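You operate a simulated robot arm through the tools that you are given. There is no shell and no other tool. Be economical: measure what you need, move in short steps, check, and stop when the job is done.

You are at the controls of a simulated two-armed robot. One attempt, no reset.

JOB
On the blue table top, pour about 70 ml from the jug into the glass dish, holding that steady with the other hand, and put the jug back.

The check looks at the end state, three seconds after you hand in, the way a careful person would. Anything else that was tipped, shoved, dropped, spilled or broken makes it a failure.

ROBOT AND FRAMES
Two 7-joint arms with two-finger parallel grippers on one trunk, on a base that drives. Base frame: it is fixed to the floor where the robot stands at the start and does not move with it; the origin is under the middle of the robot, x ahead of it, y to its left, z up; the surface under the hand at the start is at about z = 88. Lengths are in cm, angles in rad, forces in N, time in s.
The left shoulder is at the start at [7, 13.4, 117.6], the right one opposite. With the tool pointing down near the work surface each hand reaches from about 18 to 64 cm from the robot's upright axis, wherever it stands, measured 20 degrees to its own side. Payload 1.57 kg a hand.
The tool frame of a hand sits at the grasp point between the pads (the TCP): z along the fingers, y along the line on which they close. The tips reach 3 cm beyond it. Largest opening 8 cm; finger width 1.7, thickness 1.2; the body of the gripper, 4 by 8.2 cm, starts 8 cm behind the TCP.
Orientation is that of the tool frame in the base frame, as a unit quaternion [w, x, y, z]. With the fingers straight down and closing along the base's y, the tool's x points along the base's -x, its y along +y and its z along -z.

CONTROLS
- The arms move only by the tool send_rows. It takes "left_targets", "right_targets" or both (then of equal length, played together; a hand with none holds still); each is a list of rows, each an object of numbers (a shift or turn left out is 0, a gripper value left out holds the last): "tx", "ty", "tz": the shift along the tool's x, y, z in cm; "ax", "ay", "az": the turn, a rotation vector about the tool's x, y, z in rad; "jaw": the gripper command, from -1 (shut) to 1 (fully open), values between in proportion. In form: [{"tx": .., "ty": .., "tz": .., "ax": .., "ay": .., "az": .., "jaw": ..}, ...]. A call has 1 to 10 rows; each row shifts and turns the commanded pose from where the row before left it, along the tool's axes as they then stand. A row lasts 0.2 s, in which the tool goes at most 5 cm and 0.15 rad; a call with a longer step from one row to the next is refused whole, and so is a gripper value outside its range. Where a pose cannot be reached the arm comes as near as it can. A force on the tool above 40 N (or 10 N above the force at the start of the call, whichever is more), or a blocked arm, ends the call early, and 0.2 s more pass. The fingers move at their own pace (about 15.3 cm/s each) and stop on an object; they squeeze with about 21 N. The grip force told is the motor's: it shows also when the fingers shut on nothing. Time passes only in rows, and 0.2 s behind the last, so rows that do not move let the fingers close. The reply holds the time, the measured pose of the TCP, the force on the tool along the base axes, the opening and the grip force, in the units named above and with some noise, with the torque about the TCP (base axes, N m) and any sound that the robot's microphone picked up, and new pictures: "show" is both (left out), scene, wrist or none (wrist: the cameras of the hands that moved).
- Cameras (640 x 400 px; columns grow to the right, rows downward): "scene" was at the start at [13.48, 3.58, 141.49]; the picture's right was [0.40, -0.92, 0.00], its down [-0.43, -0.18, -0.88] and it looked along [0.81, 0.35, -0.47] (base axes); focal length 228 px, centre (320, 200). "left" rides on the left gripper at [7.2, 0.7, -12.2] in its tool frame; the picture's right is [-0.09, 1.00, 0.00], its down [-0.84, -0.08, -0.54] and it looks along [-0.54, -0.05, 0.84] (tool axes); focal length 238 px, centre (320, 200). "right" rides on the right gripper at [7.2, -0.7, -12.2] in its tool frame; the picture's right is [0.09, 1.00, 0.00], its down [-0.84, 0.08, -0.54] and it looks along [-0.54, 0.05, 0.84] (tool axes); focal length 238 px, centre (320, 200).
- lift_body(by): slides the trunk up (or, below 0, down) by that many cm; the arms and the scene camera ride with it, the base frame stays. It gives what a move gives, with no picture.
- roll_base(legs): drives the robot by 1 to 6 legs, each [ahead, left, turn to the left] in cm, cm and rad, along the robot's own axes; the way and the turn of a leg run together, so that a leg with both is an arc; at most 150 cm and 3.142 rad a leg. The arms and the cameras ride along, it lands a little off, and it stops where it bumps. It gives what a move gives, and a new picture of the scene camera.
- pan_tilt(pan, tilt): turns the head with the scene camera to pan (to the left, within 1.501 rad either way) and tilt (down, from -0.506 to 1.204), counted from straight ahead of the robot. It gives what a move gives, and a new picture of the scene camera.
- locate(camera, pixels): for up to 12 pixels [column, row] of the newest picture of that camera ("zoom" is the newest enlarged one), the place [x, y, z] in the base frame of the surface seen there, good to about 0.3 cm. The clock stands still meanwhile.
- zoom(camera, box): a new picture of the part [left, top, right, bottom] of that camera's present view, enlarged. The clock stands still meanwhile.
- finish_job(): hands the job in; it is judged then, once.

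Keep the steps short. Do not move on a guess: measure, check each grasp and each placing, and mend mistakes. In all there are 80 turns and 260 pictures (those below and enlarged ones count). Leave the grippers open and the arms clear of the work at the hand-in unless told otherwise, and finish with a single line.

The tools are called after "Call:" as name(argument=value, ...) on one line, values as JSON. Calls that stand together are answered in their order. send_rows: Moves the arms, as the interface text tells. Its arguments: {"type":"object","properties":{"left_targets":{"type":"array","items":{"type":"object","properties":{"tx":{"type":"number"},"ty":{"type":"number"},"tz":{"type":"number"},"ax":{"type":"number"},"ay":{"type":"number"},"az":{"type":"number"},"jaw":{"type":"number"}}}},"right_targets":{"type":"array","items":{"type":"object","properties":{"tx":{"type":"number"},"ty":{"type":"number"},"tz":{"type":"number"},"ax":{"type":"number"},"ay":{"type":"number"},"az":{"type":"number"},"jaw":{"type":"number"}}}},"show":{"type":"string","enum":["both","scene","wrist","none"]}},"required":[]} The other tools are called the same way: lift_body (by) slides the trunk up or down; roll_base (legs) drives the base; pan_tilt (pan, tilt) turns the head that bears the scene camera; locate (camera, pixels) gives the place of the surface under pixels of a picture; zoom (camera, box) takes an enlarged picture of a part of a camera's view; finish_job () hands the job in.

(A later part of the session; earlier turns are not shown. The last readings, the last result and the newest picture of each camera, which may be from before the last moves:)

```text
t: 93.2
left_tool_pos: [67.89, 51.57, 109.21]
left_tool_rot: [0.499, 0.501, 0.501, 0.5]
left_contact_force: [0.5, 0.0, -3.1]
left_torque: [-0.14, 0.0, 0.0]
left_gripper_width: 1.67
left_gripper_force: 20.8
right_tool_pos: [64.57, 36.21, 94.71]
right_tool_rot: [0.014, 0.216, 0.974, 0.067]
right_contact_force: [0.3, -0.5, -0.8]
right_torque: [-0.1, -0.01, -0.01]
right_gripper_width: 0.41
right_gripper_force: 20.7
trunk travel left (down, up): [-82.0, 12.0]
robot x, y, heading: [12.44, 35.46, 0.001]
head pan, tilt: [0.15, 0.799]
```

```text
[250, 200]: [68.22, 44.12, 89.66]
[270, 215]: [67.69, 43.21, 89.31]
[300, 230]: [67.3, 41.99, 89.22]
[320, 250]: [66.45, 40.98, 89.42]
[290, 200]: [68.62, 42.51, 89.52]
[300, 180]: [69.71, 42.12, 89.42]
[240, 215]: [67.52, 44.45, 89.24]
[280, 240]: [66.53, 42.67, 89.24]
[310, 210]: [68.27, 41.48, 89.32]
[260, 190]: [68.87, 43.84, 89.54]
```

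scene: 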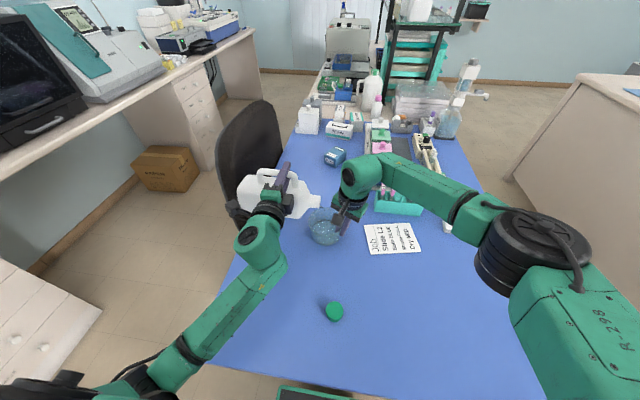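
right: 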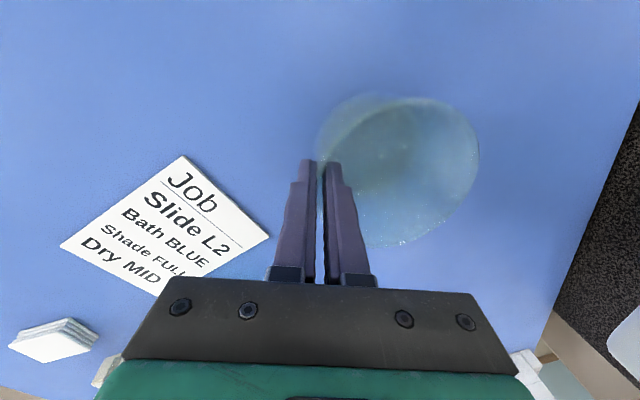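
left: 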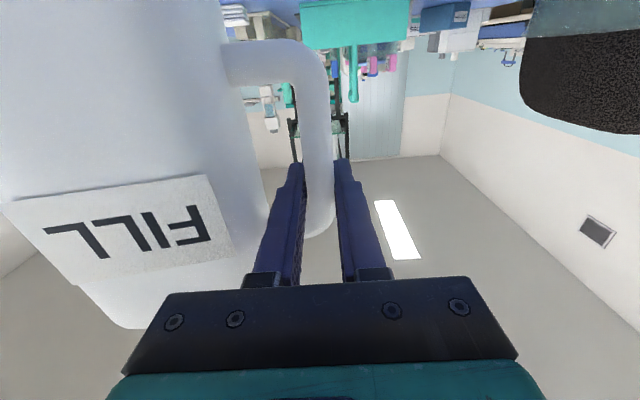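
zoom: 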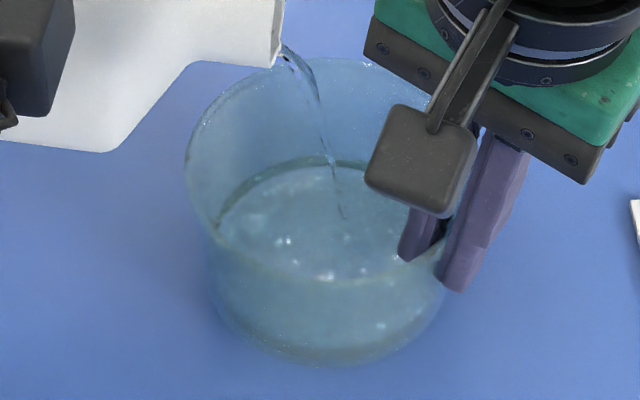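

The thin stream has resumed into the dish. I'll hold 0.4 s more, then roll back to stop.

Call:
send_rows(left_targets=[{}, {}, {"az": -0.05, "ty": 1.26, "tx": 0.33}, {"az": -0.1, "ty": 2.56, "tx": 0.45}, {"az": -0.1, "ty": 2.6, "tx": 0.25}, {"az": -0.12, "ty": 0.68, "tx": 0.84}, {"az": -0.12, "ty": 0.78, "tx": 0.75}, {"az": -0.12, "ty": 0.86, "tx": 0.65}, {"az": -0.12, "ty": 0.93, "tx": 0.55}, {}], show="scene")

Call:
send_rows(left_targets=[{"az": -0.12, "ty": 0.99, "tx": 0.43}, {"az": -0.12, "ty": 1.04, "tx": 0.31}, {"az": -0.12}, {"az": -0.12}, {"az": -0.12}, {"az": -0.12}, {"az": -0.12}, {}, {}, {}], show="none")

Call:
zoom(camera="scene", box=[300, 200, 350, 250])

Call:
locate(camera="zoom", pixels=[[250, 200], [270, 215], [300, 230], [320, 250], [290, 200], [300, 190], [240, 225], [280, 240], [310, 210], [260, 205]])

Call:
send_rows(left_targets=[{}], show="none")

Call:
send_rows(left_targets=[{}], show="none")

Call:
send_rows(left_targets=[{}], show="none")

Call:
send_rows(left_targets=[{}], show="none")

Call:
send_rows(left_targets=[{}], show="none")

Call:
send_rows(left_targets=[{}], show="none")

Call:
send_rows(left_targets=[{}], show="none")

Call:
send_rows(left_targets=[{}], show="none")

Call:
send_rows(left_targets=[{}], show="none")

Call:
send_rows(left_targets=[{}], show="none")

Call:
send_rows(left_targets=[{}], show="none")

Call:
send_rows(left_targets=[{}], show="none")

```text
t: 95.4
left_tool_pos: [67.78, 57.21, 117.35]
left_tool_rot: [0.645, 0.289, 0.647, 0.287]
left_contact_force: [0.4, 0.6, -3.8]
left_torque: [-0.02, -0.02, -0.02]
left_gripper_width: 1.65
left_gripper_force: 20.7
right_tool_pos: [64.49, 36.33, 94.64]
right_tool_rot: [0.015, 0.216, 0.974, 0.068]
right_contact_force: [0.8, 0.6, -0.2]
right_torque: [-0.03, 0.03, 0.0]
right_gripper_width: 0.43
right_gripper_force: 21.1
trunk travel left (down, up): [-82.0, 12.0]
robot x, y, heading: [12.11, 35.25, 0.002]
head pan, tilt: [0.15, 0.799]
```

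scene: 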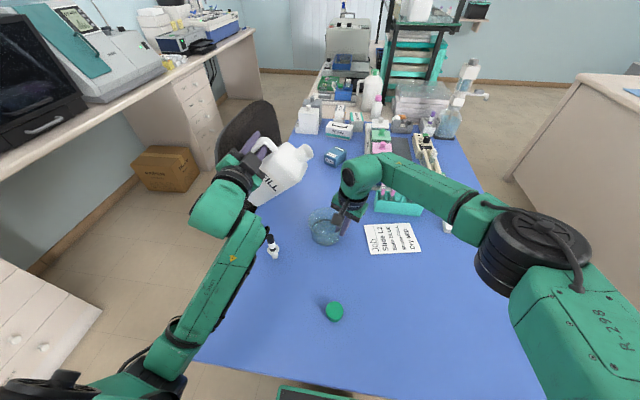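

```text
t: 97.6
left_tool_pos: [67.87, 59.13, 118.15]
left_tool_rot: [0.705, 0.0, 0.709, -0.001]
left_contact_force: [0.5, -0.2, -3.7]
left_torque: [0.25, -0.01, -0.02]
left_gripper_width: 1.69
left_gripper_force: 20.8
right_tool_pos: [64.62, 36.32, 94.71]
right_tool_rot: [0.015, 0.216, 0.974, 0.068]
right_contact_force: [-0.1, 0.0, -0.1]
right_torque: [-0.1, 0.07, 0.02]
right_gripper_width: 0.46
right_gripper_force: 20.5
trunk travel left (down, up): [-82.0, 12.0]
robot x, y, heading: [11.9, 35.69, -0.001]
head pan, tilt: [0.15, 0.799]
```

```text
8.00 times, centred on (325, 225) of scene
```

zoom: 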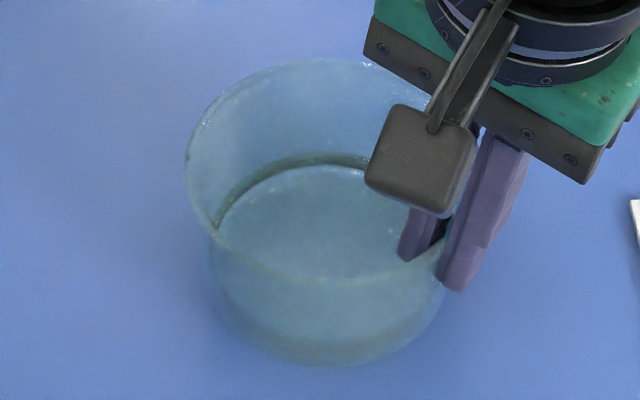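

```text
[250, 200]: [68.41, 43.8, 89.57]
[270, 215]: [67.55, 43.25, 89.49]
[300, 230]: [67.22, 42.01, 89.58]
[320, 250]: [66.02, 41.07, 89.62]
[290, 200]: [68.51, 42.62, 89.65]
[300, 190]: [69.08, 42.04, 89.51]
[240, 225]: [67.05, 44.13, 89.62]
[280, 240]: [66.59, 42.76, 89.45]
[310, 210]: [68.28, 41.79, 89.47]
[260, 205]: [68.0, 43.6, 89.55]
```

```text
t: 98.0
left_tool_pos: [67.97, 58.95, 118.1]
left_tool_rot: [0.706, 0.0, 0.709, -0.001]
left_contact_force: [0.1, 0.1, -3.7]
left_torque: [0.27, -0.05, 0.04]
left_gripper_width: 1.66
left_gripper_force: 21.2
right_tool_pos: [64.49, 36.25, 94.65]
right_tool_rot: [0.015, 0.216, 0.974, 0.068]
right_contact_force: [0.4, 0.6, 0.9]
right_torque: [-0.08, 0.01, 0.03]
right_gripper_width: 0.42
right_gripper_force: 20.7
trunk travel left (down, up): [-82.0, 12.0]
robot x, y, heading: [12.05, 35.11, 0.0]
head pan, tilt: [0.15, 0.799]
```

```text
t: 98.4
left_tool_pos: [67.92, 59.06, 118.18]
left_tool_rot: [0.705, 0.001, 0.709, -0.001]
left_contact_force: [0.7, -0.1, -3.7]
left_torque: [0.28, -0.03, -0.01]
left_gripper_width: 1.68
left_gripper_force: 20.5
right_tool_pos: [64.58, 36.37, 94.62]
right_tool_rot: [0.015, 0.216, 0.974, 0.068]
right_contact_force: [0.3, 0.0, -0.3]
right_torque: [-0.03, 0.05, -0.01]
right_gripper_width: 0.44
right_gripper_force: 21.8
trunk travel left (down, up): [-82.0, 12.0]
robot x, y, heading: [12.22, 35.3, 0.0]
head pan, tilt: [0.15, 0.799]
```

```text
t: 98.8
left_tool_pos: [67.92, 59.11, 118.03]
left_tool_rot: [0.705, 0.0, 0.709, 0.0]
left_contact_force: [-0.2, -0.1, -3.7]
left_torque: [0.28, -0.02, 0.02]
left_gripper_width: 1.64
left_gripper_force: 20.9
right_tool_pos: [64.51, 36.26, 94.75]
right_tool_rot: [0.016, 0.216, 0.974, 0.068]
right_contact_force: [-0.2, -0.1, -1.0]
right_torque: [-0.06, 0.02, 0.0]
right_gripper_width: 0.43
right_gripper_force: 20.9
trunk travel left (down, up): [-82.0, 12.0]
robot x, y, heading: [12.05, 35.21, -0.001]
head pan, tilt: [0.15, 0.799]
```

```text
t: 99.2
left_tool_pos: [67.97, 59.03, 118.18]
left_tool_rot: [0.705, 0.0, 0.709, -0.001]
left_contact_force: [0.4, -0.4, -3.5]
left_torque: [0.24, -0.05, -0.01]
left_gripper_width: 1.68
left_gripper_force: 20.9
right_tool_pos: [64.5, 36.37, 94.51]
right_tool_rot: [0.015, 0.216, 0.974, 0.068]
right_contact_force: [0.7, 1.0, 0.2]
right_torque: [-0.12, 0.03, 0.02]
right_gripper_width: 0.41
right_gripper_force: 20.8
trunk travel left (down, up): [-82.0, 12.0]
robot x, y, heading: [11.91, 34.99, 0.0]
head pan, tilt: [0.15, 0.799]
```

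```text
t: 99.6
left_tool_pos: [67.9, 59.13, 118.13]
left_tool_rot: [0.705, 0.001, 0.709, -0.001]
left_contact_force: [-0.8, -0.8, -4.6]
left_torque: [0.29, -0.03, 0.04]
left_gripper_width: 1.66
left_gripper_force: 21.0
right_tool_pos: [64.56, 36.32, 94.7]
right_tool_rot: [0.015, 0.217, 0.974, 0.068]
right_contact_force: [0.1, 0.1, 0.6]
right_torque: [-0.12, -0.02, -0.03]
right_gripper_width: 0.42
right_gripper_force: 21.0
trunk travel left (down, up): [-82.0, 12.0]
robot x, y, heading: [11.89, 35.56, -0.006]
head pan, tilt: [0.15, 0.799]
```

```text
t: 100.0
left_tool_pos: [67.93, 59.11, 118.16]
left_tool_rot: [0.706, 0.001, 0.709, -0.001]
left_contact_force: [-0.2, 0.5, -3.8]
left_torque: [0.23, -0.04, 0.01]
left_gripper_width: 1.65
left_gripper_force: 20.8
right_tool_pos: [64.58, 36.25, 94.64]
right_tool_rot: [0.015, 0.216, 0.974, 0.068]
right_contact_force: [-0.3, -0.7, 0.6]
right_torque: [-0.11, -0.06, -0.06]
right_gripper_width: 0.44
right_gripper_force: 20.9
trunk travel left (down, up): [-82.0, 12.0]
robot x, y, heading: [11.96, 35.29, -0.0]
head pan, tilt: [0.15, 0.799]
```

```text
t: 100.4
left_tool_pos: [67.92, 59.04, 118.13]
left_tool_rot: [0.705, 0.0, 0.709, 0.0]
left_contact_force: [-0.6, 0.1, -3.4]
left_torque: [0.28, 0.02, -0.02]
left_gripper_width: 1.66
left_gripper_force: 20.8
right_tool_pos: [64.51, 36.28, 94.57]
right_tool_rot: [0.015, 0.216, 0.974, 0.068]
right_contact_force: [0.0, -0.2, 0.3]
right_torque: [-0.1, -0.01, -0.02]
right_gripper_width: 0.44
right_gripper_force: 21.4
trunk travel left (down, up): [-82.0, 12.0]
robot x, y, heading: [11.71, 35.02, -0.003]
head pan, tilt: [0.15, 0.799]
```

```text
t: 100.8
left_tool_pos: [67.84, 59.04, 118.2]
left_tool_rot: [0.706, -0.001, 0.709, 0.0]
left_contact_force: [0.1, 0.0, -4.2]
left_torque: [0.3, -0.01, -0.01]
left_gripper_width: 1.69
left_gripper_force: 20.8
right_tool_pos: [64.65, 36.36, 94.71]
right_tool_rot: [0.015, 0.216, 0.974, 0.067]
right_contact_force: [1.0, -0.1, 0.0]
right_torque: [-0.09, -0.01, -0.04]
right_gripper_width: 0.45
right_gripper_force: 20.4
trunk travel left (down, up): [-82.0, 12.0]
robot x, y, heading: [12.1, 35.19, -0.001]
head pan, tilt: [0.15, 0.799]
```

```text
t: 101.2
left_tool_pos: [67.84, 59.05, 118.09]
left_tool_rot: [0.705, 0.001, 0.709, -0.001]
left_contact_force: [0.6, -0.1, -4.6]
left_torque: [0.31, -0.04, 0.0]
left_gripper_width: 1.64
left_gripper_force: 20.7
right_tool_pos: [64.61, 36.37, 94.59]
right_tool_rot: [0.016, 0.217, 0.974, 0.069]
right_contact_force: [0.8, 0.5, 0.4]
right_torque: [-0.1, -0.03, -0.02]
right_gripper_width: 0.43
right_gripper_force: 20.8
trunk travel left (down, up): [-82.0, 12.0]
robot x, y, heading: [12.07, 34.93, 0.002]
head pan, tilt: [0.15, 0.799]
```

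```text
t: 101.6
left_tool_pos: [67.89, 59.01, 118.07]
left_tool_rot: [0.705, -0.001, 0.709, 0.0]
left_contact_force: [-0.6, 0.1, -4.9]
left_torque: [0.3, -0.01, -0.03]
left_gripper_width: 1.66
left_gripper_force: 20.6
right_tool_pos: [64.53, 36.19, 94.71]
right_tool_rot: [0.016, 0.217, 0.974, 0.068]
right_contact_force: [-0.1, -0.1, 0.6]
right_torque: [-0.1, -0.04, -0.07]
right_gripper_width: 0.41
right_gripper_force: 21.4
trunk travel left (down, up): [-82.0, 12.0]
robot x, y, heading: [11.87, 35.47, -0.002]
head pan, tilt: [0.15, 0.799]
```

```text
t: 102.0
left_tool_pos: [67.9, 58.99, 118.09]
left_tool_rot: [0.706, 0.0, 0.709, 0.0]
left_contact_force: [-0.4, -0.2, -4.4]
left_torque: [0.26, -0.01, 0.01]
left_gripper_width: 1.64
left_gripper_force: 21.3
right_tool_pos: [64.58, 36.37, 94.66]
right_tool_rot: [0.016, 0.215, 0.974, 0.068]
right_contact_force: [0.4, 0.1, 0.1]
right_torque: [-0.09, 0.01, -0.03]
right_gripper_width: 0.43
right_gripper_force: 21.4
trunk travel left (down, up): [-82.0, 12.0]
robot x, y, heading: [12.11, 35.15, -0.008]
head pan, tilt: [0.15, 0.799]
```

```text
t: 102.4
left_tool_pos: [67.84, 58.98, 118.2]
left_tool_rot: [0.705, 0.001, 0.709, -0.002]
left_contact_force: [0.3, -0.3, -5.0]
left_torque: [0.28, -0.03, -0.01]
left_gripper_width: 1.65
left_gripper_force: 21.3
right_tool_pos: [64.69, 36.35, 94.52]
right_tool_rot: [0.016, 0.215, 0.974, 0.069]
right_contact_force: [-0.3, -0.4, -0.8]
right_torque: [-0.1, -0.03, -0.01]
right_gripper_width: 0.42
right_gripper_force: 20.3
trunk travel left (down, up): [-82.0, 12.0]
robot x, y, heading: [11.72, 35.17, 0.001]
head pan, tilt: [0.15, 0.799]
```

Second weighing: torque 0.275 (≈63 ml). Pooled with the weight readings and the level at 89.55, that gives about 62 ml. One more short top-up of about 8 ml on the same path.

Call:
send_rows(left_targets=[{"az": 0.1, "ty": 0.75, "tx": 0.8}, {"az": 0.12}, {"az": 0.13}, {"az": 0.13}, {"az": 0.12}, {"az": 0.12, "ty": -1.04, "tx": -0.31}, {"az": 0.12, "ty": -0.99, "tx": -0.43}, {"az": 0.12, "ty": -0.93, "tx": -0.55}, {"az": 0.12, "ty": -0.86, "tx": -0.65}, {"az": 0.12, "ty": -0.78, "tx": -0.75}], show="none")

Call:
send_rows(left_targets=[{"az": 0.12, "ty": -0.68, "tx": -0.84}, {"az": 0.05, "ty": -1.3, "tx": -0.1}, {"az": 0.05, "ty": -1.3, "tx": -0.16}, {"az": 0.05, "ty": -1.29, "tx": -0.21}, {"az": 0.05, "ty": -1.27, "tx": -0.27}, {"az": 0.05, "ty": -1.26, "tx": -0.33}, {}], show="none")

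Call:
zoom(camera="scene", box=[300, 200, 350, 250])

Call:
locate(camera="zoom", pixels=[[250, 200], [270, 215], [300, 230], [320, 250], [290, 200], [300, 190], [240, 225], [280, 240], [310, 210], [260, 205]])

```text
t: 104.6
left_tool_pos: [68.0, 54.72, 115.7]
left_tool_rot: [0.582, 0.402, 0.584, 0.399]
left_contact_force: [-0.8, 0.4, -3.7]
left_torque: [-0.08, -0.02, 0.01]
left_gripper_width: 1.65
left_gripper_force: 21.5
right_tool_pos: [64.59, 36.31, 94.65]
right_tool_rot: [0.016, 0.215, 0.974, 0.068]
right_contact_force: [-0.2, -0.2, 0.4]
right_torque: [-0.05, 0.02, 0.02]
right_gripper_width: 0.42
right_gripper_force: 21.0
trunk travel left (down, up): [-82.0, 12.0]
robot x, y, heading: [11.91, 35.37, -0.0]
head pan, tilt: [0.15, 0.799]
```

```text
t: 106.2
left_tool_pos: [67.81, 51.5, 109.25]
left_tool_rot: [0.499, 0.501, 0.501, 0.498]
left_contact_force: [-0.5, -0.2, -3.2]
left_torque: [-0.16, -0.02, -0.01]
left_gripper_width: 1.66
left_gripper_force: 20.5
right_tool_pos: [64.62, 36.22, 94.62]
right_tool_rot: [0.015, 0.216, 0.974, 0.067]
right_contact_force: [-0.3, 0.3, 0.3]
right_torque: [-0.08, 0.01, 0.02]
right_gripper_width: 0.44
right_gripper_force: 21.2
trunk travel left (down, up): [-82.0, 12.0]
robot x, y, heading: [11.79, 35.31, -0.004]
head pan, tilt: [0.15, 0.799]
```

```text
8.00 times, centred on (325, 225) of scene
```

zoom: 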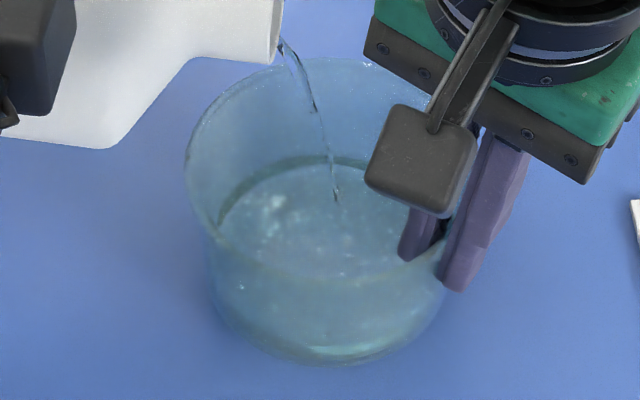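

```text
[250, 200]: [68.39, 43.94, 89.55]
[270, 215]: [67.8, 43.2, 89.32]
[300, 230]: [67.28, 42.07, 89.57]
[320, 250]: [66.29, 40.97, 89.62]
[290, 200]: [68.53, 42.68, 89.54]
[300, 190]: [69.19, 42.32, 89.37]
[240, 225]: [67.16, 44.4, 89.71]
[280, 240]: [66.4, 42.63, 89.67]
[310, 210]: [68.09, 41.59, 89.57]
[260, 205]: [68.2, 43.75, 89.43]
```

Thin stream flowing, level about 89.55. Holding 0.4 s more, then rolling back upright.

Call:
send_rows(left_targets=[{}, {}, {"az": -0.05, "ty": 1.26, "tx": 0.33}, {"az": -0.1, "ty": 2.56, "tx": 0.45}, {"az": -0.1, "ty": 2.6, "tx": 0.25}, {"az": -0.12, "ty": 0.68, "tx": 0.84}, {"az": -0.12, "ty": 0.78, "tx": 0.75}, {"az": -0.12, "ty": 0.86, "tx": 0.65}, {"az": -0.12, "ty": 0.93, "tx": 0.55}, {}], show="none")

Call:
send_rows(left_targets=[{"az": -0.12, "ty": 0.99, "tx": 0.43}, {"az": -0.12, "ty": 1.04, "tx": 0.31}, {"az": -0.12}, {"az": -0.12}, {"az": -0.12}, {"az": -0.12}, {"az": -0.12}, {}, {}, {}], show="scene")

Call:
zoom(camera="scene", box=[300, 200, 350, 250])

Call:
locate(camera="zoom", pixels=[[250, 200], [270, 215], [300, 230], [320, 250], [290, 200], [300, 190], [240, 225], [280, 240], [310, 210], [260, 205]])

Call:
send_rows(left_targets=[{}], show="none")

Call:
send_rows(left_targets=[{}], show="none")

Call:
send_rows(left_targets=[{}], show="none")

Call:
send_rows(left_targets=[{}], show="none")

Call:
send_rows(left_targets=[{}], show="none")

Call:
send_rows(left_targets=[{}], show="none")

Call:
send_rows(left_targets=[{}], show="none")

Call:
send_rows(left_targets=[{}], show="none")

Call:
send_rows(left_targets=[{}], show="none")

Call:
send_rows(left_targets=[{}], show="none")

Call:
send_rows(left_targets=[{}], show="none")

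Call:
send_rows(left_targets=[{}], show="none")

```text
t: 108.4
left_tool_pos: [67.85, 57.07, 117.28]
left_tool_rot: [0.645, 0.288, 0.647, 0.286]
left_contact_force: [-0.8, 0.0, -4.0]
left_torque: [-0.01, 0.0, 0.01]
left_gripper_width: 1.65
left_gripper_force: 21.0
right_tool_pos: [64.62, 36.32, 94.69]
right_tool_rot: [0.015, 0.215, 0.974, 0.069]
right_contact_force: [0.1, 1.2, -0.3]
right_torque: [-0.04, 0.04, 0.02]
right_gripper_width: 0.44
right_gripper_force: 20.7
trunk travel left (down, up): [-82.0, 12.0]
robot x, y, heading: [11.77, 35.31, 0.001]
head pan, tilt: [0.15, 0.799]
```

```text
t: 110.6
left_tool_pos: [67.92, 59.02, 118.19]
left_tool_rot: [0.705, 0.0, 0.709, -0.001]
left_contact_force: [0.6, -0.4, -3.4]
left_torque: [0.28, -0.01, 0.0]
left_gripper_width: 1.65
left_gripper_force: 21.2
right_tool_pos: [64.61, 36.3, 94.6]
right_tool_rot: [0.015, 0.216, 0.974, 0.068]
right_contact_force: [-0.9, 0.9, 0.0]
right_torque: [-0.03, 0.02, 0.0]
right_gripper_width: 0.44
right_gripper_force: 20.9
trunk travel left (down, up): [-82.0, 12.0]
robot x, y, heading: [12.24, 35.38, -0.005]
head pan, tilt: [0.15, 0.799]
```

scene: 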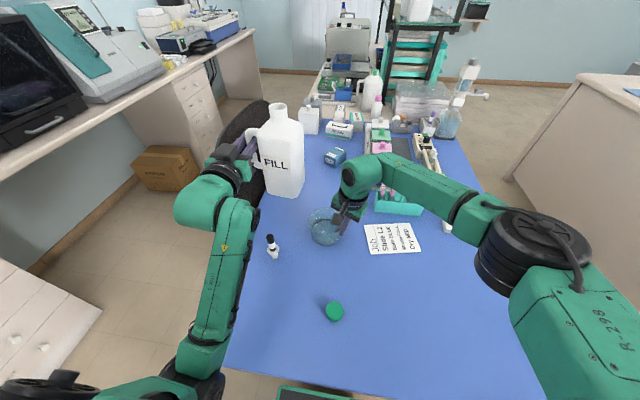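

```text
8.00 times, centred on (325, 225) of scene
```

zoom: 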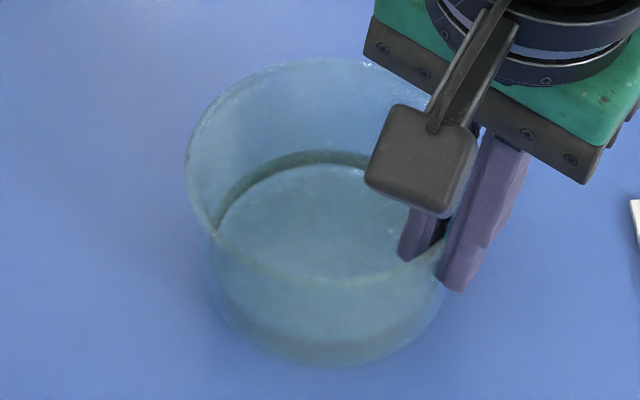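

```text
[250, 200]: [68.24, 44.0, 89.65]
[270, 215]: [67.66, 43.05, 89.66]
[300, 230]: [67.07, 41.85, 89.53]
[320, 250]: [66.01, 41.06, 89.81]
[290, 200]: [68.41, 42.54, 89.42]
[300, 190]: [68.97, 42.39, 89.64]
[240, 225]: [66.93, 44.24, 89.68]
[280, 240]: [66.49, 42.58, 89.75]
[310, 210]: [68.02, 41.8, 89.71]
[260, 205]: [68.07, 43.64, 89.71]
```

```text
t: 111.0
left_tool_pos: [67.86, 59.07, 118.24]
left_tool_rot: [0.705, 0.0, 0.709, -0.001]
left_contact_force: [0.3, 0.2, -2.3]
left_torque: [0.26, -0.04, -0.02]
left_gripper_width: 1.65
left_gripper_force: 21.1
right_tool_pos: [64.59, 36.34, 94.68]
right_tool_rot: [0.015, 0.216, 0.974, 0.068]
right_contact_force: [1.1, 0.3, 0.3]
right_torque: [-0.1, -0.05, -0.08]
right_gripper_width: 0.43
right_gripper_force: 20.9
trunk travel left (down, up): [-82.0, 12.0]
robot x, y, heading: [12.21, 35.24, -0.002]
head pan, tilt: [0.15, 0.799]
```

```text
t: 111.4
left_tool_pos: [68.0, 59.14, 118.26]
left_tool_rot: [0.705, 0.0, 0.709, 0.0]
left_contact_force: [0.4, -0.6, -3.2]
left_torque: [0.29, -0.02, 0.01]
left_gripper_width: 1.65
left_gripper_force: 21.2
right_tool_pos: [64.57, 36.47, 94.57]
right_tool_rot: [0.015, 0.216, 0.974, 0.068]
right_contact_force: [0.2, 0.4, 0.7]
right_torque: [-0.08, 0.01, 0.01]
right_gripper_width: 0.41
right_gripper_force: 21.7
trunk travel left (down, up): [-82.0, 12.0]
robot x, y, heading: [12.16, 35.42, 0.001]
head pan, tilt: [0.15, 0.799]
```

```text
t: 111.8
left_tool_pos: [67.86, 59.17, 118.23]
left_tool_rot: [0.705, 0.001, 0.709, -0.001]
left_contact_force: [0.6, -0.6, -4.5]
left_torque: [0.27, 0.04, 0.01]
left_gripper_width: 1.67
left_gripper_force: 21.2
right_tool_pos: [64.54, 36.35, 94.53]
right_tool_rot: [0.015, 0.216, 0.974, 0.069]
right_contact_force: [0.0, 0.0, 0.2]
right_torque: [-0.05, -0.01, 0.04]
right_gripper_width: 0.44
right_gripper_force: 21.2
trunk travel left (down, up): [-82.0, 12.0]
robot x, y, heading: [12.12, 35.07, 0.0]
head pan, tilt: [0.15, 0.799]
```

```text
t: 112.2
left_tool_pos: [67.88, 58.99, 118.23]
left_tool_rot: [0.705, 0.0, 0.709, -0.001]
left_contact_force: [0.3, 0.2, -3.3]
left_torque: [0.22, -0.04, -0.02]
left_gripper_width: 1.67
left_gripper_force: 20.8
right_tool_pos: [64.55, 36.33, 94.67]
right_tool_rot: [0.015, 0.216, 0.974, 0.068]
right_contact_force: [-0.3, -0.4, -0.3]
right_torque: [-0.14, -0.05, -0.05]
right_gripper_width: 0.43
right_gripper_force: 20.9
trunk travel left (down, up): [-82.0, 12.0]
robot x, y, heading: [11.91, 35.08, -0.003]
head pan, tilt: [0.15, 0.799]
```

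```text
t: 112.6
left_tool_pos: [67.79, 59.2, 118.12]
left_tool_rot: [0.705, 0.001, 0.709, -0.002]
left_contact_force: [0.2, 0.0, -4.3]
left_torque: [0.27, 0.01, -0.01]
left_gripper_width: 1.65
left_gripper_force: 20.9
right_tool_pos: [64.54, 36.29, 94.59]
right_tool_rot: [0.015, 0.216, 0.974, 0.068]
right_contact_force: [-0.2, -0.1, 0.1]
right_torque: [-0.06, -0.04, 0.02]
right_gripper_width: 0.44
right_gripper_force: 21.6
trunk travel left (down, up): [-82.0, 12.0]
robot x, y, heading: [11.53, 35.35, -0.002]
head pan, tilt: [0.15, 0.799]
```

```text
t: 113.0
left_tool_pos: [67.98, 59.08, 118.19]
left_tool_rot: [0.706, 0.001, 0.708, -0.001]
left_contact_force: [-0.6, -0.2, -3.6]
left_torque: [0.27, 0.0, 0.04]
left_gripper_width: 1.65
left_gripper_force: 20.7
right_tool_pos: [64.56, 36.46, 94.59]
right_tool_rot: [0.015, 0.216, 0.974, 0.068]
right_contact_force: [0.0, 1.1, 0.1]
right_torque: [-0.07, 0.04, 0.08]
right_gripper_width: 0.43
right_gripper_force: 21.4
trunk travel left (down, up): [-82.0, 12.0]
robot x, y, heading: [11.75, 35.0, 0.002]
head pan, tilt: [0.15, 0.799]
```

```text
t: 113.4
left_tool_pos: [67.95, 59.11, 118.2]
left_tool_rot: [0.705, 0.0, 0.709, -0.001]
left_contact_force: [-0.5, -0.5, -4.4]
left_torque: [0.28, -0.04, 0.01]
left_gripper_width: 1.65
left_gripper_force: 21.6
right_tool_pos: [64.6, 36.25, 94.6]
right_tool_rot: [0.014, 0.217, 0.974, 0.068]
right_contact_force: [0.9, 0.4, -0.3]
right_torque: [-0.08, -0.02, -0.06]
right_gripper_width: 0.42
right_gripper_force: 21.2
trunk travel left (down, up): [-82.0, 12.0]
robot x, y, heading: [12.02, 35.21, 0.001]
head pan, tilt: [0.15, 0.799]
```

```text
t: 113.8
left_tool_pos: [67.95, 59.1, 118.3]
left_tool_rot: [0.706, 0.0, 0.709, -0.001]
left_contact_force: [-0.1, -0.2, -3.4]
left_torque: [0.29, -0.02, 0.03]
left_gripper_width: 1.66
left_gripper_force: 20.9
right_tool_pos: [64.65, 36.35, 94.58]
right_tool_rot: [0.015, 0.216, 0.974, 0.069]
right_contact_force: [-0.2, -0.8, -0.5]
right_torque: [-0.05, -0.01, 0.03]
right_gripper_width: 0.45
right_gripper_force: 20.7
trunk travel left (down, up): [-82.0, 12.0]
robot x, y, heading: [11.99, 35.19, -0.002]
head pan, tilt: [0.15, 0.799]
```

```text
t: 114.2
left_tool_pos: [67.85, 58.95, 118.24]
left_tool_rot: [0.705, 0.0, 0.709, -0.001]
left_contact_force: [-0.3, 0.1, -3.4]
left_torque: [0.27, -0.02, 0.0]
left_gripper_width: 1.66
left_gripper_force: 20.9
right_tool_pos: [64.46, 36.24, 94.61]
right_tool_rot: [0.015, 0.216, 0.974, 0.067]
right_contact_force: [-1.0, 0.4, 0.6]
right_torque: [-0.05, 0.01, 0.02]
right_gripper_width: 0.41
right_gripper_force: 20.6
trunk travel left (down, up): [-82.0, 12.0]
robot x, y, heading: [11.92, 35.26, 0.002]
head pan, tilt: [0.15, 0.799]
```

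```text
t: 114.6
left_tool_pos: [67.93, 59.03, 118.28]
left_tool_rot: [0.705, 0.0, 0.709, -0.001]
left_contact_force: [0.5, 0.2, -2.2]
left_torque: [0.23, -0.01, 0.0]
left_gripper_width: 1.66
left_gripper_force: 21.1
right_tool_pos: [64.56, 36.41, 94.6]
right_tool_rot: [0.015, 0.215, 0.974, 0.068]
right_contact_force: [0.3, 0.0, 0.8]
right_torque: [-0.04, 0.0, 0.03]
right_gripper_width: 0.43
right_gripper_force: 21.5
trunk travel left (down, up): [-82.0, 12.0]
robot x, y, heading: [11.8, 35.14, 0.002]
head pan, tilt: [0.15, 0.799]
```

```text
t: 115.0
left_tool_pos: [67.87, 59.15, 118.2]
left_tool_rot: [0.705, -0.001, 0.709, 0.0]
left_contact_force: [0.9, -0.2, -3.3]
left_torque: [0.26, -0.04, 0.01]
left_gripper_width: 1.65
left_gripper_force: 21.2
right_tool_pos: [64.63, 36.31, 94.59]
right_tool_rot: [0.015, 0.215, 0.974, 0.068]
right_contact_force: [0.5, -0.6, 0.2]
right_torque: [-0.06, 0.04, 0.0]
right_gripper_width: 0.44
right_gripper_force: 21.1
trunk travel left (down, up): [-82.0, 12.0]
robot x, y, heading: [11.97, 35.2, -0.0]
head pan, tilt: [0.15, 0.799]
```

```text
t: 115.4
left_tool_pos: [67.99, 59.04, 118.25]
left_tool_rot: [0.705, 0.001, 0.709, -0.001]
left_contact_force: [0.5, -0.9, -3.6]
left_torque: [0.26, -0.02, 0.03]
left_gripper_width: 1.67
left_gripper_force: 21.0
right_tool_pos: [64.49, 36.5, 94.61]
right_tool_rot: [0.014, 0.216, 0.974, 0.068]
right_contact_force: [0.0, 0.4, 0.1]
right_torque: [-0.14, -0.01, -0.03]
right_gripper_width: 0.42
right_gripper_force: 20.7
trunk travel left (down, up): [-82.0, 12.0]
robot x, y, heading: [12.1, 35.24, -0.002]
head pan, tilt: [0.15, 0.799]
```

Now torque 0.265 (≈77 ml), force ≈3.45 N and level 89.66 (≈65–70 ml); pooled, about 70 ml. Next I'll let go of the dish gently and raise the right hand clear.

Call:
send_rows(right_targets=[{"jaw": -0.9}, {"jaw": -0.85}, {"jaw": -0.75}, {"jaw": -0.55}, {"jaw": -0.3}, {"jaw": 0}, {}, {"tz": -1.5}, {"tz": -2}, {"tz": -2}], show="none")

Call:
send_rows(right_targets=[{"tz": -3}, {"tz": -3}, {"tz": -3}, {"tz": -3}, {"tz": -2}, {}], show="both")

Call:
zoom(camera="right", box=[240, 20, 480, 220])

```text
t: 117.6
left_tool_pos: [67.86, 59.04, 118.21]
left_tool_rot: [0.706, 0.0, 0.708, 0.0]
left_contact_force: [-0.1, 0.6, -3.1]
left_torque: [0.29, 0.0, -0.03]
left_gripper_width: 1.65
left_gripper_force: 20.6
right_tool_pos: [64.13, 35.63, 100.09]
right_tool_rot: [0.016, 0.216, 0.974, 0.069]
right_contact_force: [0.5, -0.1, 0.3]
right_torque: [-0.03, -0.01, -0.01]
right_gripper_width: 4.01
right_gripper_force: 0.2
trunk travel left (down, up): [-82.0, 12.0]
robot x, y, heading: [11.72, 34.72, 0.001]
head pan, tilt: [0.15, 0.799]
```

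```text
t: 119.0
left_tool_pos: [67.89, 58.95, 118.28]
left_tool_rot: [0.706, 0.0, 0.709, 0.0]
left_contact_force: [-0.2, 0.1, -3.7]
left_torque: [0.26, 0.02, 0.0]
left_gripper_width: 1.68
left_gripper_force: 20.9
right_tool_pos: [63.4, 33.82, 113.99]
right_tool_rot: [0.015, 0.216, 0.974, 0.068]
right_contact_force: [-0.4, 0.3, -1.0]
right_torque: [-0.02, 0.02, 0.02]
right_gripper_width: 4.03
right_gripper_force: 0.0
trunk travel left (down, up): [-82.0, 12.0]
robot x, y, heading: [12.05, 35.45, -0.005]
head pan, tilt: [0.15, 0.799]
```

scene: 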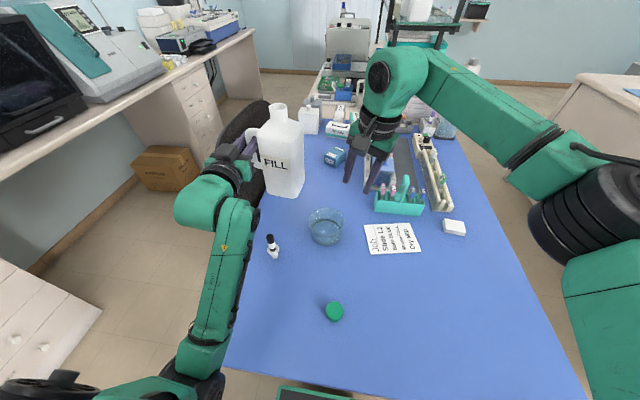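
right: 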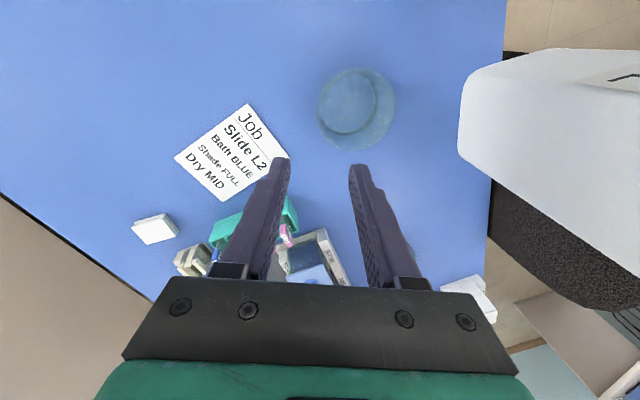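

```text
2.00 times, centred on (360, 120) of right
```

zoom: 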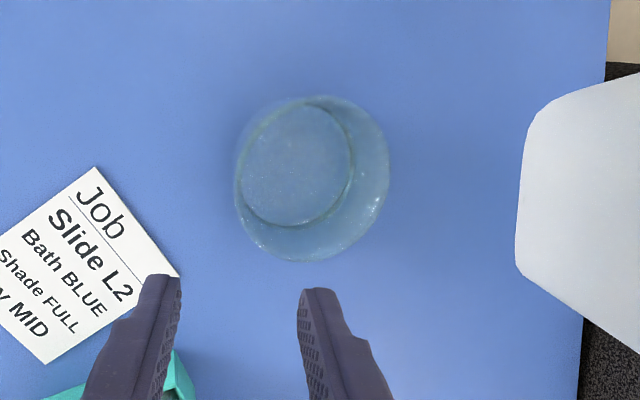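

The dish stands level with its water and nothing is spilled. I'll raise the trunk 5 cm and drive back to the jug's original place.

Call:
lift_body(by=5)

Call:
roll_base(legs=[[-10, 0, 0], [-9, 0, 0], [0, -23, 0], [0, -23, 0]])

Call:
pan_tilt(pan=0.0, tilt=0.8)

```text
t: 120.0
left_tool_pos: [67.89, 59.02, 123.22]
left_tool_rot: [0.706, 0.0, 0.709, 0.0]
left_contact_force: [0.8, 0.3, -3.6]
left_torque: [0.27, -0.02, 0.0]
left_gripper_width: 1.66
left_gripper_force: 20.9
right_tool_pos: [63.51, 33.88, 118.95]
right_tool_rot: [0.016, 0.215, 0.974, 0.068]
right_contact_force: [0.5, 0.1, -0.1]
right_torque: [0.01, -0.01, -0.03]
right_gripper_width: 4.02
right_gripper_force: 0.1
trunk travel left (down, up): [-87.0, 7.0]
robot x, y, heading: [11.97, 35.3, -0.002]
head pan, tilt: [0.15, 0.799]
```

```text
t: 124.5
left_tool_pos: [48.69, 13.62, 123.31]
left_tool_rot: [0.706, -0.002, 0.708, 0.0]
left_contact_force: [-0.2, -0.3, -4.1]
left_torque: [0.24, 0.01, -0.04]
left_gripper_width: 1.67
left_gripper_force: 20.7
right_tool_pos: [44.38, -11.38, 118.91]
right_tool_rot: [0.016, 0.214, 0.974, 0.068]
right_contact_force: [-0.6, -0.2, 0.6]
right_torque: [-0.01, 0.01, 0.01]
right_gripper_width: 3.99
right_gripper_force: 0.0
trunk travel left (down, up): [-87.0, 7.0]
robot x, y, heading: [-7.04, -10.6, 0.003]
head pan, tilt: [0.15, 0.799]
```

scene: 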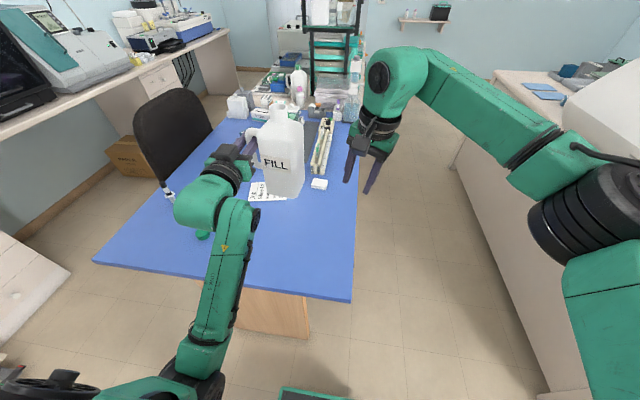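

```text
t: 125.2
left_tool_pos: [48.67, 13.41, 123.13]
left_tool_rot: [0.705, -0.001, 0.709, 0.001]
left_contact_force: [-0.2, -0.1, -3.9]
left_torque: [0.28, -0.03, 0.0]
left_gripper_width: 1.65
left_gripper_force: 21.3
right_tool_pos: [44.27, -11.77, 118.92]
right_tool_rot: [0.015, 0.215, 0.974, 0.067]
right_contact_force: [0.1, -0.1, -0.8]
right_torque: [0.0, -0.01, 0.01]
right_gripper_width: 3.98
right_gripper_force: 0.1
trunk travel left (down, up): [-87.0, 7.0]
robot x, y, heading: [-6.89, -10.35, 0.002]
head pan, tilt: [0.0, 0.799]
```

scene: 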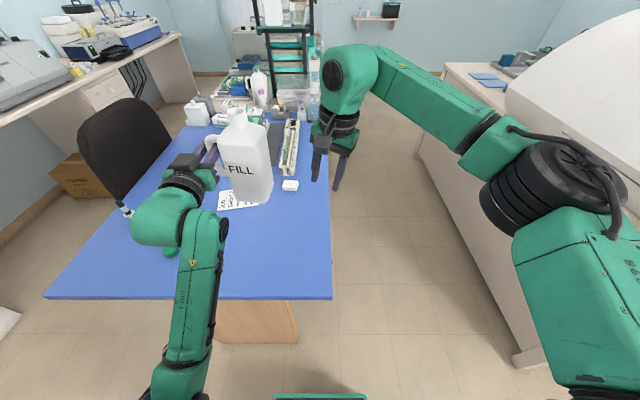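

Almost over the original spot. I'll correct by −0.6 in y and +0.2 in x, and lower to about 2 cm above contact.

Call:
send_rows(left_targets=[{"ty": -0.65, "tz": 0.2}, {"tx": 3}, {"tx": 3}, {"tx": 3}, {"tx": 3}, {"tx": 3}, {"tx": 3}, {"tx": 2.2}, {"tx": 1}, {}], show="scene")

Call:
zoom(camera="scene", box=[190, 140, 310, 260])

```text
t: 127.4
left_tool_pos: [48.82, 12.85, 102.0]
left_tool_rot: [0.705, -0.001, 0.709, 0.0]
left_contact_force: [0.5, 0.4, -3.7]
left_torque: [0.26, -0.02, 0.0]
left_gripper_width: 1.65
left_gripper_force: 21.4
right_tool_pos: [44.3, -11.72, 118.95]
right_tool_rot: [0.015, 0.215, 0.974, 0.069]
right_contact_force: [-0.1, 1.0, 0.1]
right_torque: [0.01, 0.01, 0.01]
right_gripper_width: 3.99
right_gripper_force: 0.1
trunk travel left (down, up): [-87.0, 7.0]
robot x, y, heading: [-7.21, -10.08, 0.001]
head pan, tilt: [0.0, 0.799]
```

scene: 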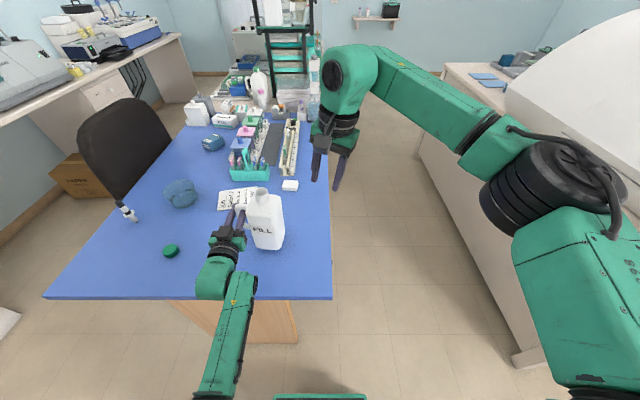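

```text
3.33 times, centred on (250, 200) of scene
```

zoom: 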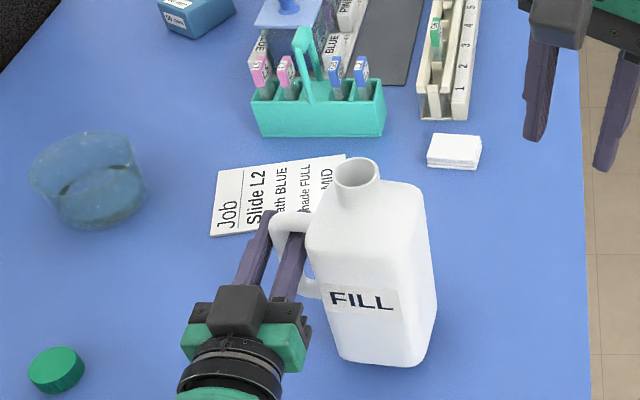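

The spot is clear and the jug upright. I'll lower in small steps and watch for the weight coming off.

Call:
send_rows(left_targets=[{"tx": 0.5}, {"tx": 0.4}, {"tx": 0.3}, {}], show="none")

Call:
send_rows(left_targets=[{"tx": 0.2}, {"tx": 0.15}, {}], show="none")

Call:
send_rows(left_targets=[{"tx": 0.1}, {}, {}], show="scene")

```text
t: 128.4
left_tool_pos: [48.76, 12.77, 100.98]
left_tool_rot: [0.707, -0.002, 0.708, 0.001]
left_contact_force: [-0.3, 1.7, 0.7]
left_torque: [0.03, 0.03, 0.03]
left_gripper_width: 1.67
left_gripper_force: 21.1
right_tool_pos: [44.25, -11.67, 118.96]
right_tool_rot: [0.015, 0.214, 0.974, 0.068]
right_contact_force: [-0.1, -0.5, 0.3]
right_torque: [-0.01, 0.0, 0.02]
right_gripper_width: 3.99
right_gripper_force: 0.0
trunk travel left (down, up): [-87.0, 7.0]
robot x, y, heading: [-7.35, -10.34, 0.001]
head pan, tilt: [0.0, 0.799]
```

```text
t: 129.2
left_tool_pos: [48.73, 12.97, 100.65]
left_tool_rot: [0.707, 0.0, 0.707, 0.0]
left_contact_force: [0.9, 4.6, 8.2]
left_torque: [-0.24, 0.18, 0.01]
left_gripper_width: 1.66
left_gripper_force: 21.1
right_tool_pos: [44.18, -11.75, 119.06]
right_tool_rot: [0.016, 0.214, 0.974, 0.068]
right_contact_force: [0.3, -0.6, -0.4]
right_torque: [0.04, 0.0, 0.01]
right_gripper_width: 4.01
right_gripper_force: 0.0
trunk travel left (down, up): [-87.0, 7.0]
robot x, y, heading: [-7.17, -10.82, 0.001]
head pan, tilt: [0.0, 0.799]
```

```text
t: 130.0
left_tool_pos: [48.63, 12.86, 100.66]
left_tool_rot: [0.707, -0.001, 0.707, 0.001]
left_contact_force: [3.3, 6.8, 15.5]
left_torque: [-0.22, 0.15, 0.03]
left_gripper_width: 1.69
left_gripper_force: 20.7
right_tool_pos: [44.14, -11.71, 119.18]
right_tool_rot: [0.015, 0.214, 0.974, 0.068]
right_contact_force: [0.4, -0.9, -1.8]
right_torque: [-0.02, -0.03, -0.02]
right_gripper_width: 4.0
right_gripper_force: 0.0
trunk travel left (down, up): [-87.0, 7.0]
robot x, y, heading: [-7.12, -10.66, 0.004]
head pan, tilt: [0.0, 0.799]
```

scene: 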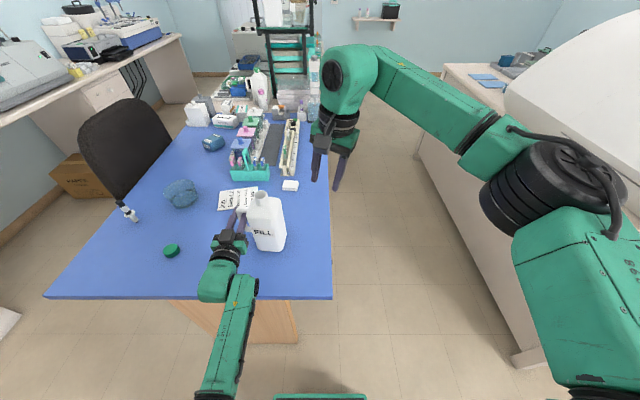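

It's on the table, and I've pressed a little too hard (15 N). I'll ease up until the force is near zero before letting go.

Call:
send_rows(left_targets=[{"tx": -0.2}, {}], show="none")

Call:
send_rows(left_targets=[{"tx": -0.15}, {}], show="none")

Call:
zoom(camera="scene", box=[190, 140, 310, 260])

```text
t: 130.6
left_tool_pos: [48.68, 12.91, 100.56]
left_tool_rot: [0.705, 0.0, 0.709, 0.0]
left_contact_force: [1.1, 3.1, 8.1]
left_torque: [-0.23, -0.02, 0.02]
left_gripper_width: 1.65
left_gripper_force: 20.6
right_tool_pos: [44.14, -11.83, 118.94]
right_tool_rot: [0.016, 0.215, 0.974, 0.069]
right_contact_force: [-0.2, 0.2, -1.1]
right_torque: [0.02, 0.01, -0.01]
right_gripper_width: 4.0
right_gripper_force: 0.0
trunk travel left (down, up): [-87.0, 7.0]
robot x, y, heading: [-6.99, -10.25, 0.001]
head pan, tilt: [0.0, 0.799]
```

```text
t: 131.2
left_tool_pos: [48.77, 12.79, 100.49]
left_tool_rot: [0.704, 0.0, 0.71, 0.0]
left_contact_force: [-1.3, -0.7, -1.5]
left_torque: [-0.07, 0.07, -0.11]
left_gripper_width: 1.63
left_gripper_force: 21.3
right_tool_pos: [44.21, -11.88, 119.0]
right_tool_rot: [0.015, 0.215, 0.974, 0.068]
right_contact_force: [0.1, -0.4, 0.1]
right_torque: [-0.01, 0.01, -0.03]
right_gripper_width: 3.99
right_gripper_force: 0.1
trunk travel left (down, up): [-87.0, 7.0]
robot x, y, heading: [-7.37, -10.69, 0.003]
head pan, tilt: [0.0, 0.799]
```

```text
3.33 times, centred on (250, 200) of scene
```

zoom: 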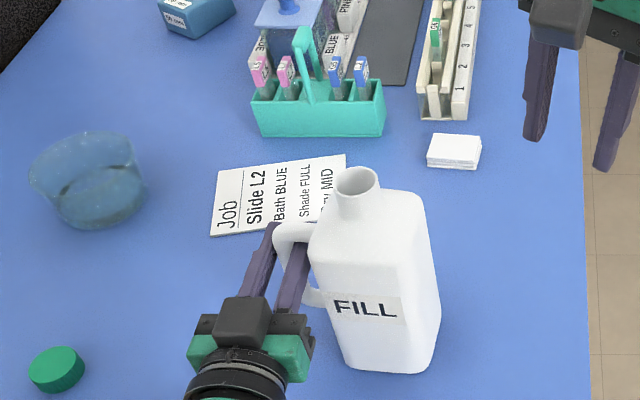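

Force and torque are near zero, and the height matches the original grip. Opening to 2.5 cm.

Call:
send_rows(left_targets=[{"jaw": -0.55}, {"jaw": -0.4}, {}], show="wrist")

Call:
zoom(camera="scene", box=[210, 180, 290, 260])

```text
t: 132.0
left_tool_pos: [48.71, 12.73, 100.83]
left_tool_rot: [0.706, -0.001, 0.709, 0.001]
left_contact_force: [-0.4, -0.6, -0.7]
left_torque: [0.01, 0.04, 0.02]
left_gripper_width: 2.4
left_gripper_force: 0.1
right_tool_pos: [44.28, -11.81, 119.03]
right_tool_rot: [0.016, 0.214, 0.974, 0.068]
right_contact_force: [0.7, 0.0, -0.9]
right_torque: [0.03, 0.01, 0.0]
right_gripper_width: 3.98
right_gripper_force: 0.0
trunk travel left (down, up): [-87.0, 7.0]
robot x, y, heading: [-7.48, -10.82, 0.001]
head pan, tilt: [0.0, 0.799]
```

left: 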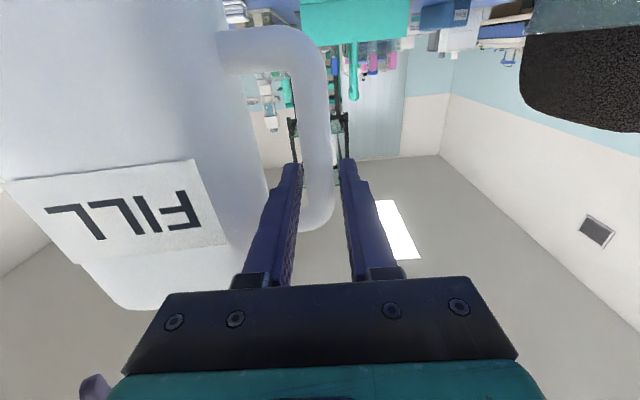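

```text
5.00 times, centred on (250, 220) of scene
```

zoom: 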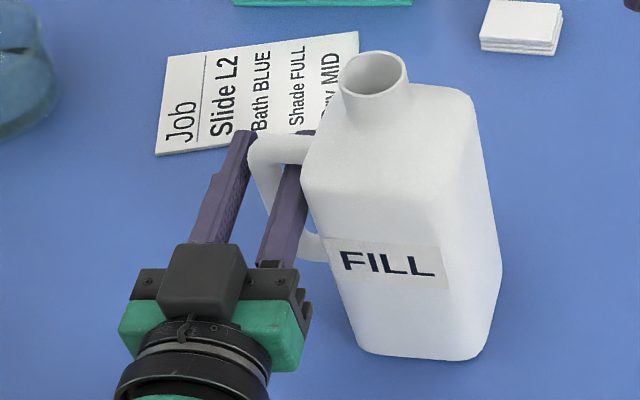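

Released and clear on both sides of the bar. I'll drop 0.4 cm away from the top arm and slide straight back out.

Call:
send_rows(left_targets=[{"tx": 0.4}, {"tz": -1.2}, {"tz": -1.5}, {"tz": -2}, {"tz": -2}, {"tz": -2}, {}], show="scene")

Call:
zoom(camera="scene", box=[190, 160, 310, 260])

```text
t: 133.6
left_tool_pos: [40.07, 12.73, 100.44]
left_tool_rot: [0.706, -0.001, 0.708, 0.001]
left_contact_force: [-0.7, 0.8, 0.9]
left_torque: [0.0, -0.04, 0.0]
left_gripper_width: 2.39
left_gripper_force: 0.0
right_tool_pos: [44.28, -11.8, 118.91]
right_tool_rot: [0.015, 0.215, 0.974, 0.068]
right_contact_force: [-0.2, -0.4, -0.4]
right_torque: [0.02, 0.02, 0.02]
right_gripper_width: 3.97
right_gripper_force: 0.1
trunk travel left (down, up): [-87.0, 7.0]
robot x, y, heading: [-7.25, -10.61, 0.001]
head pan, tilt: [0.0, 0.799]
```

scene: 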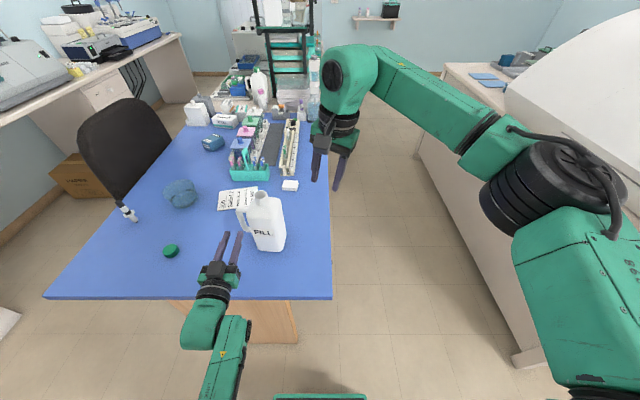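

```text
4.00 times, centred on (250, 210) of scene
```

zoom: 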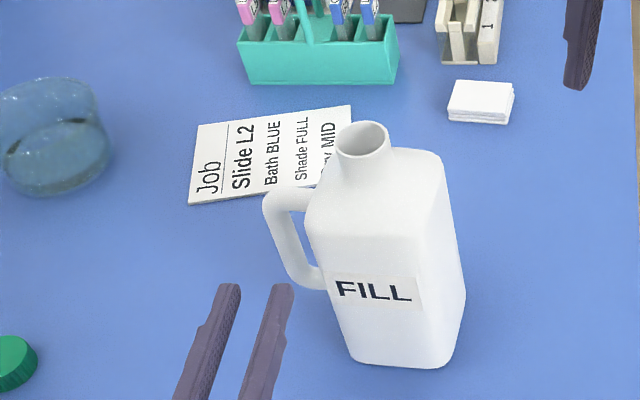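

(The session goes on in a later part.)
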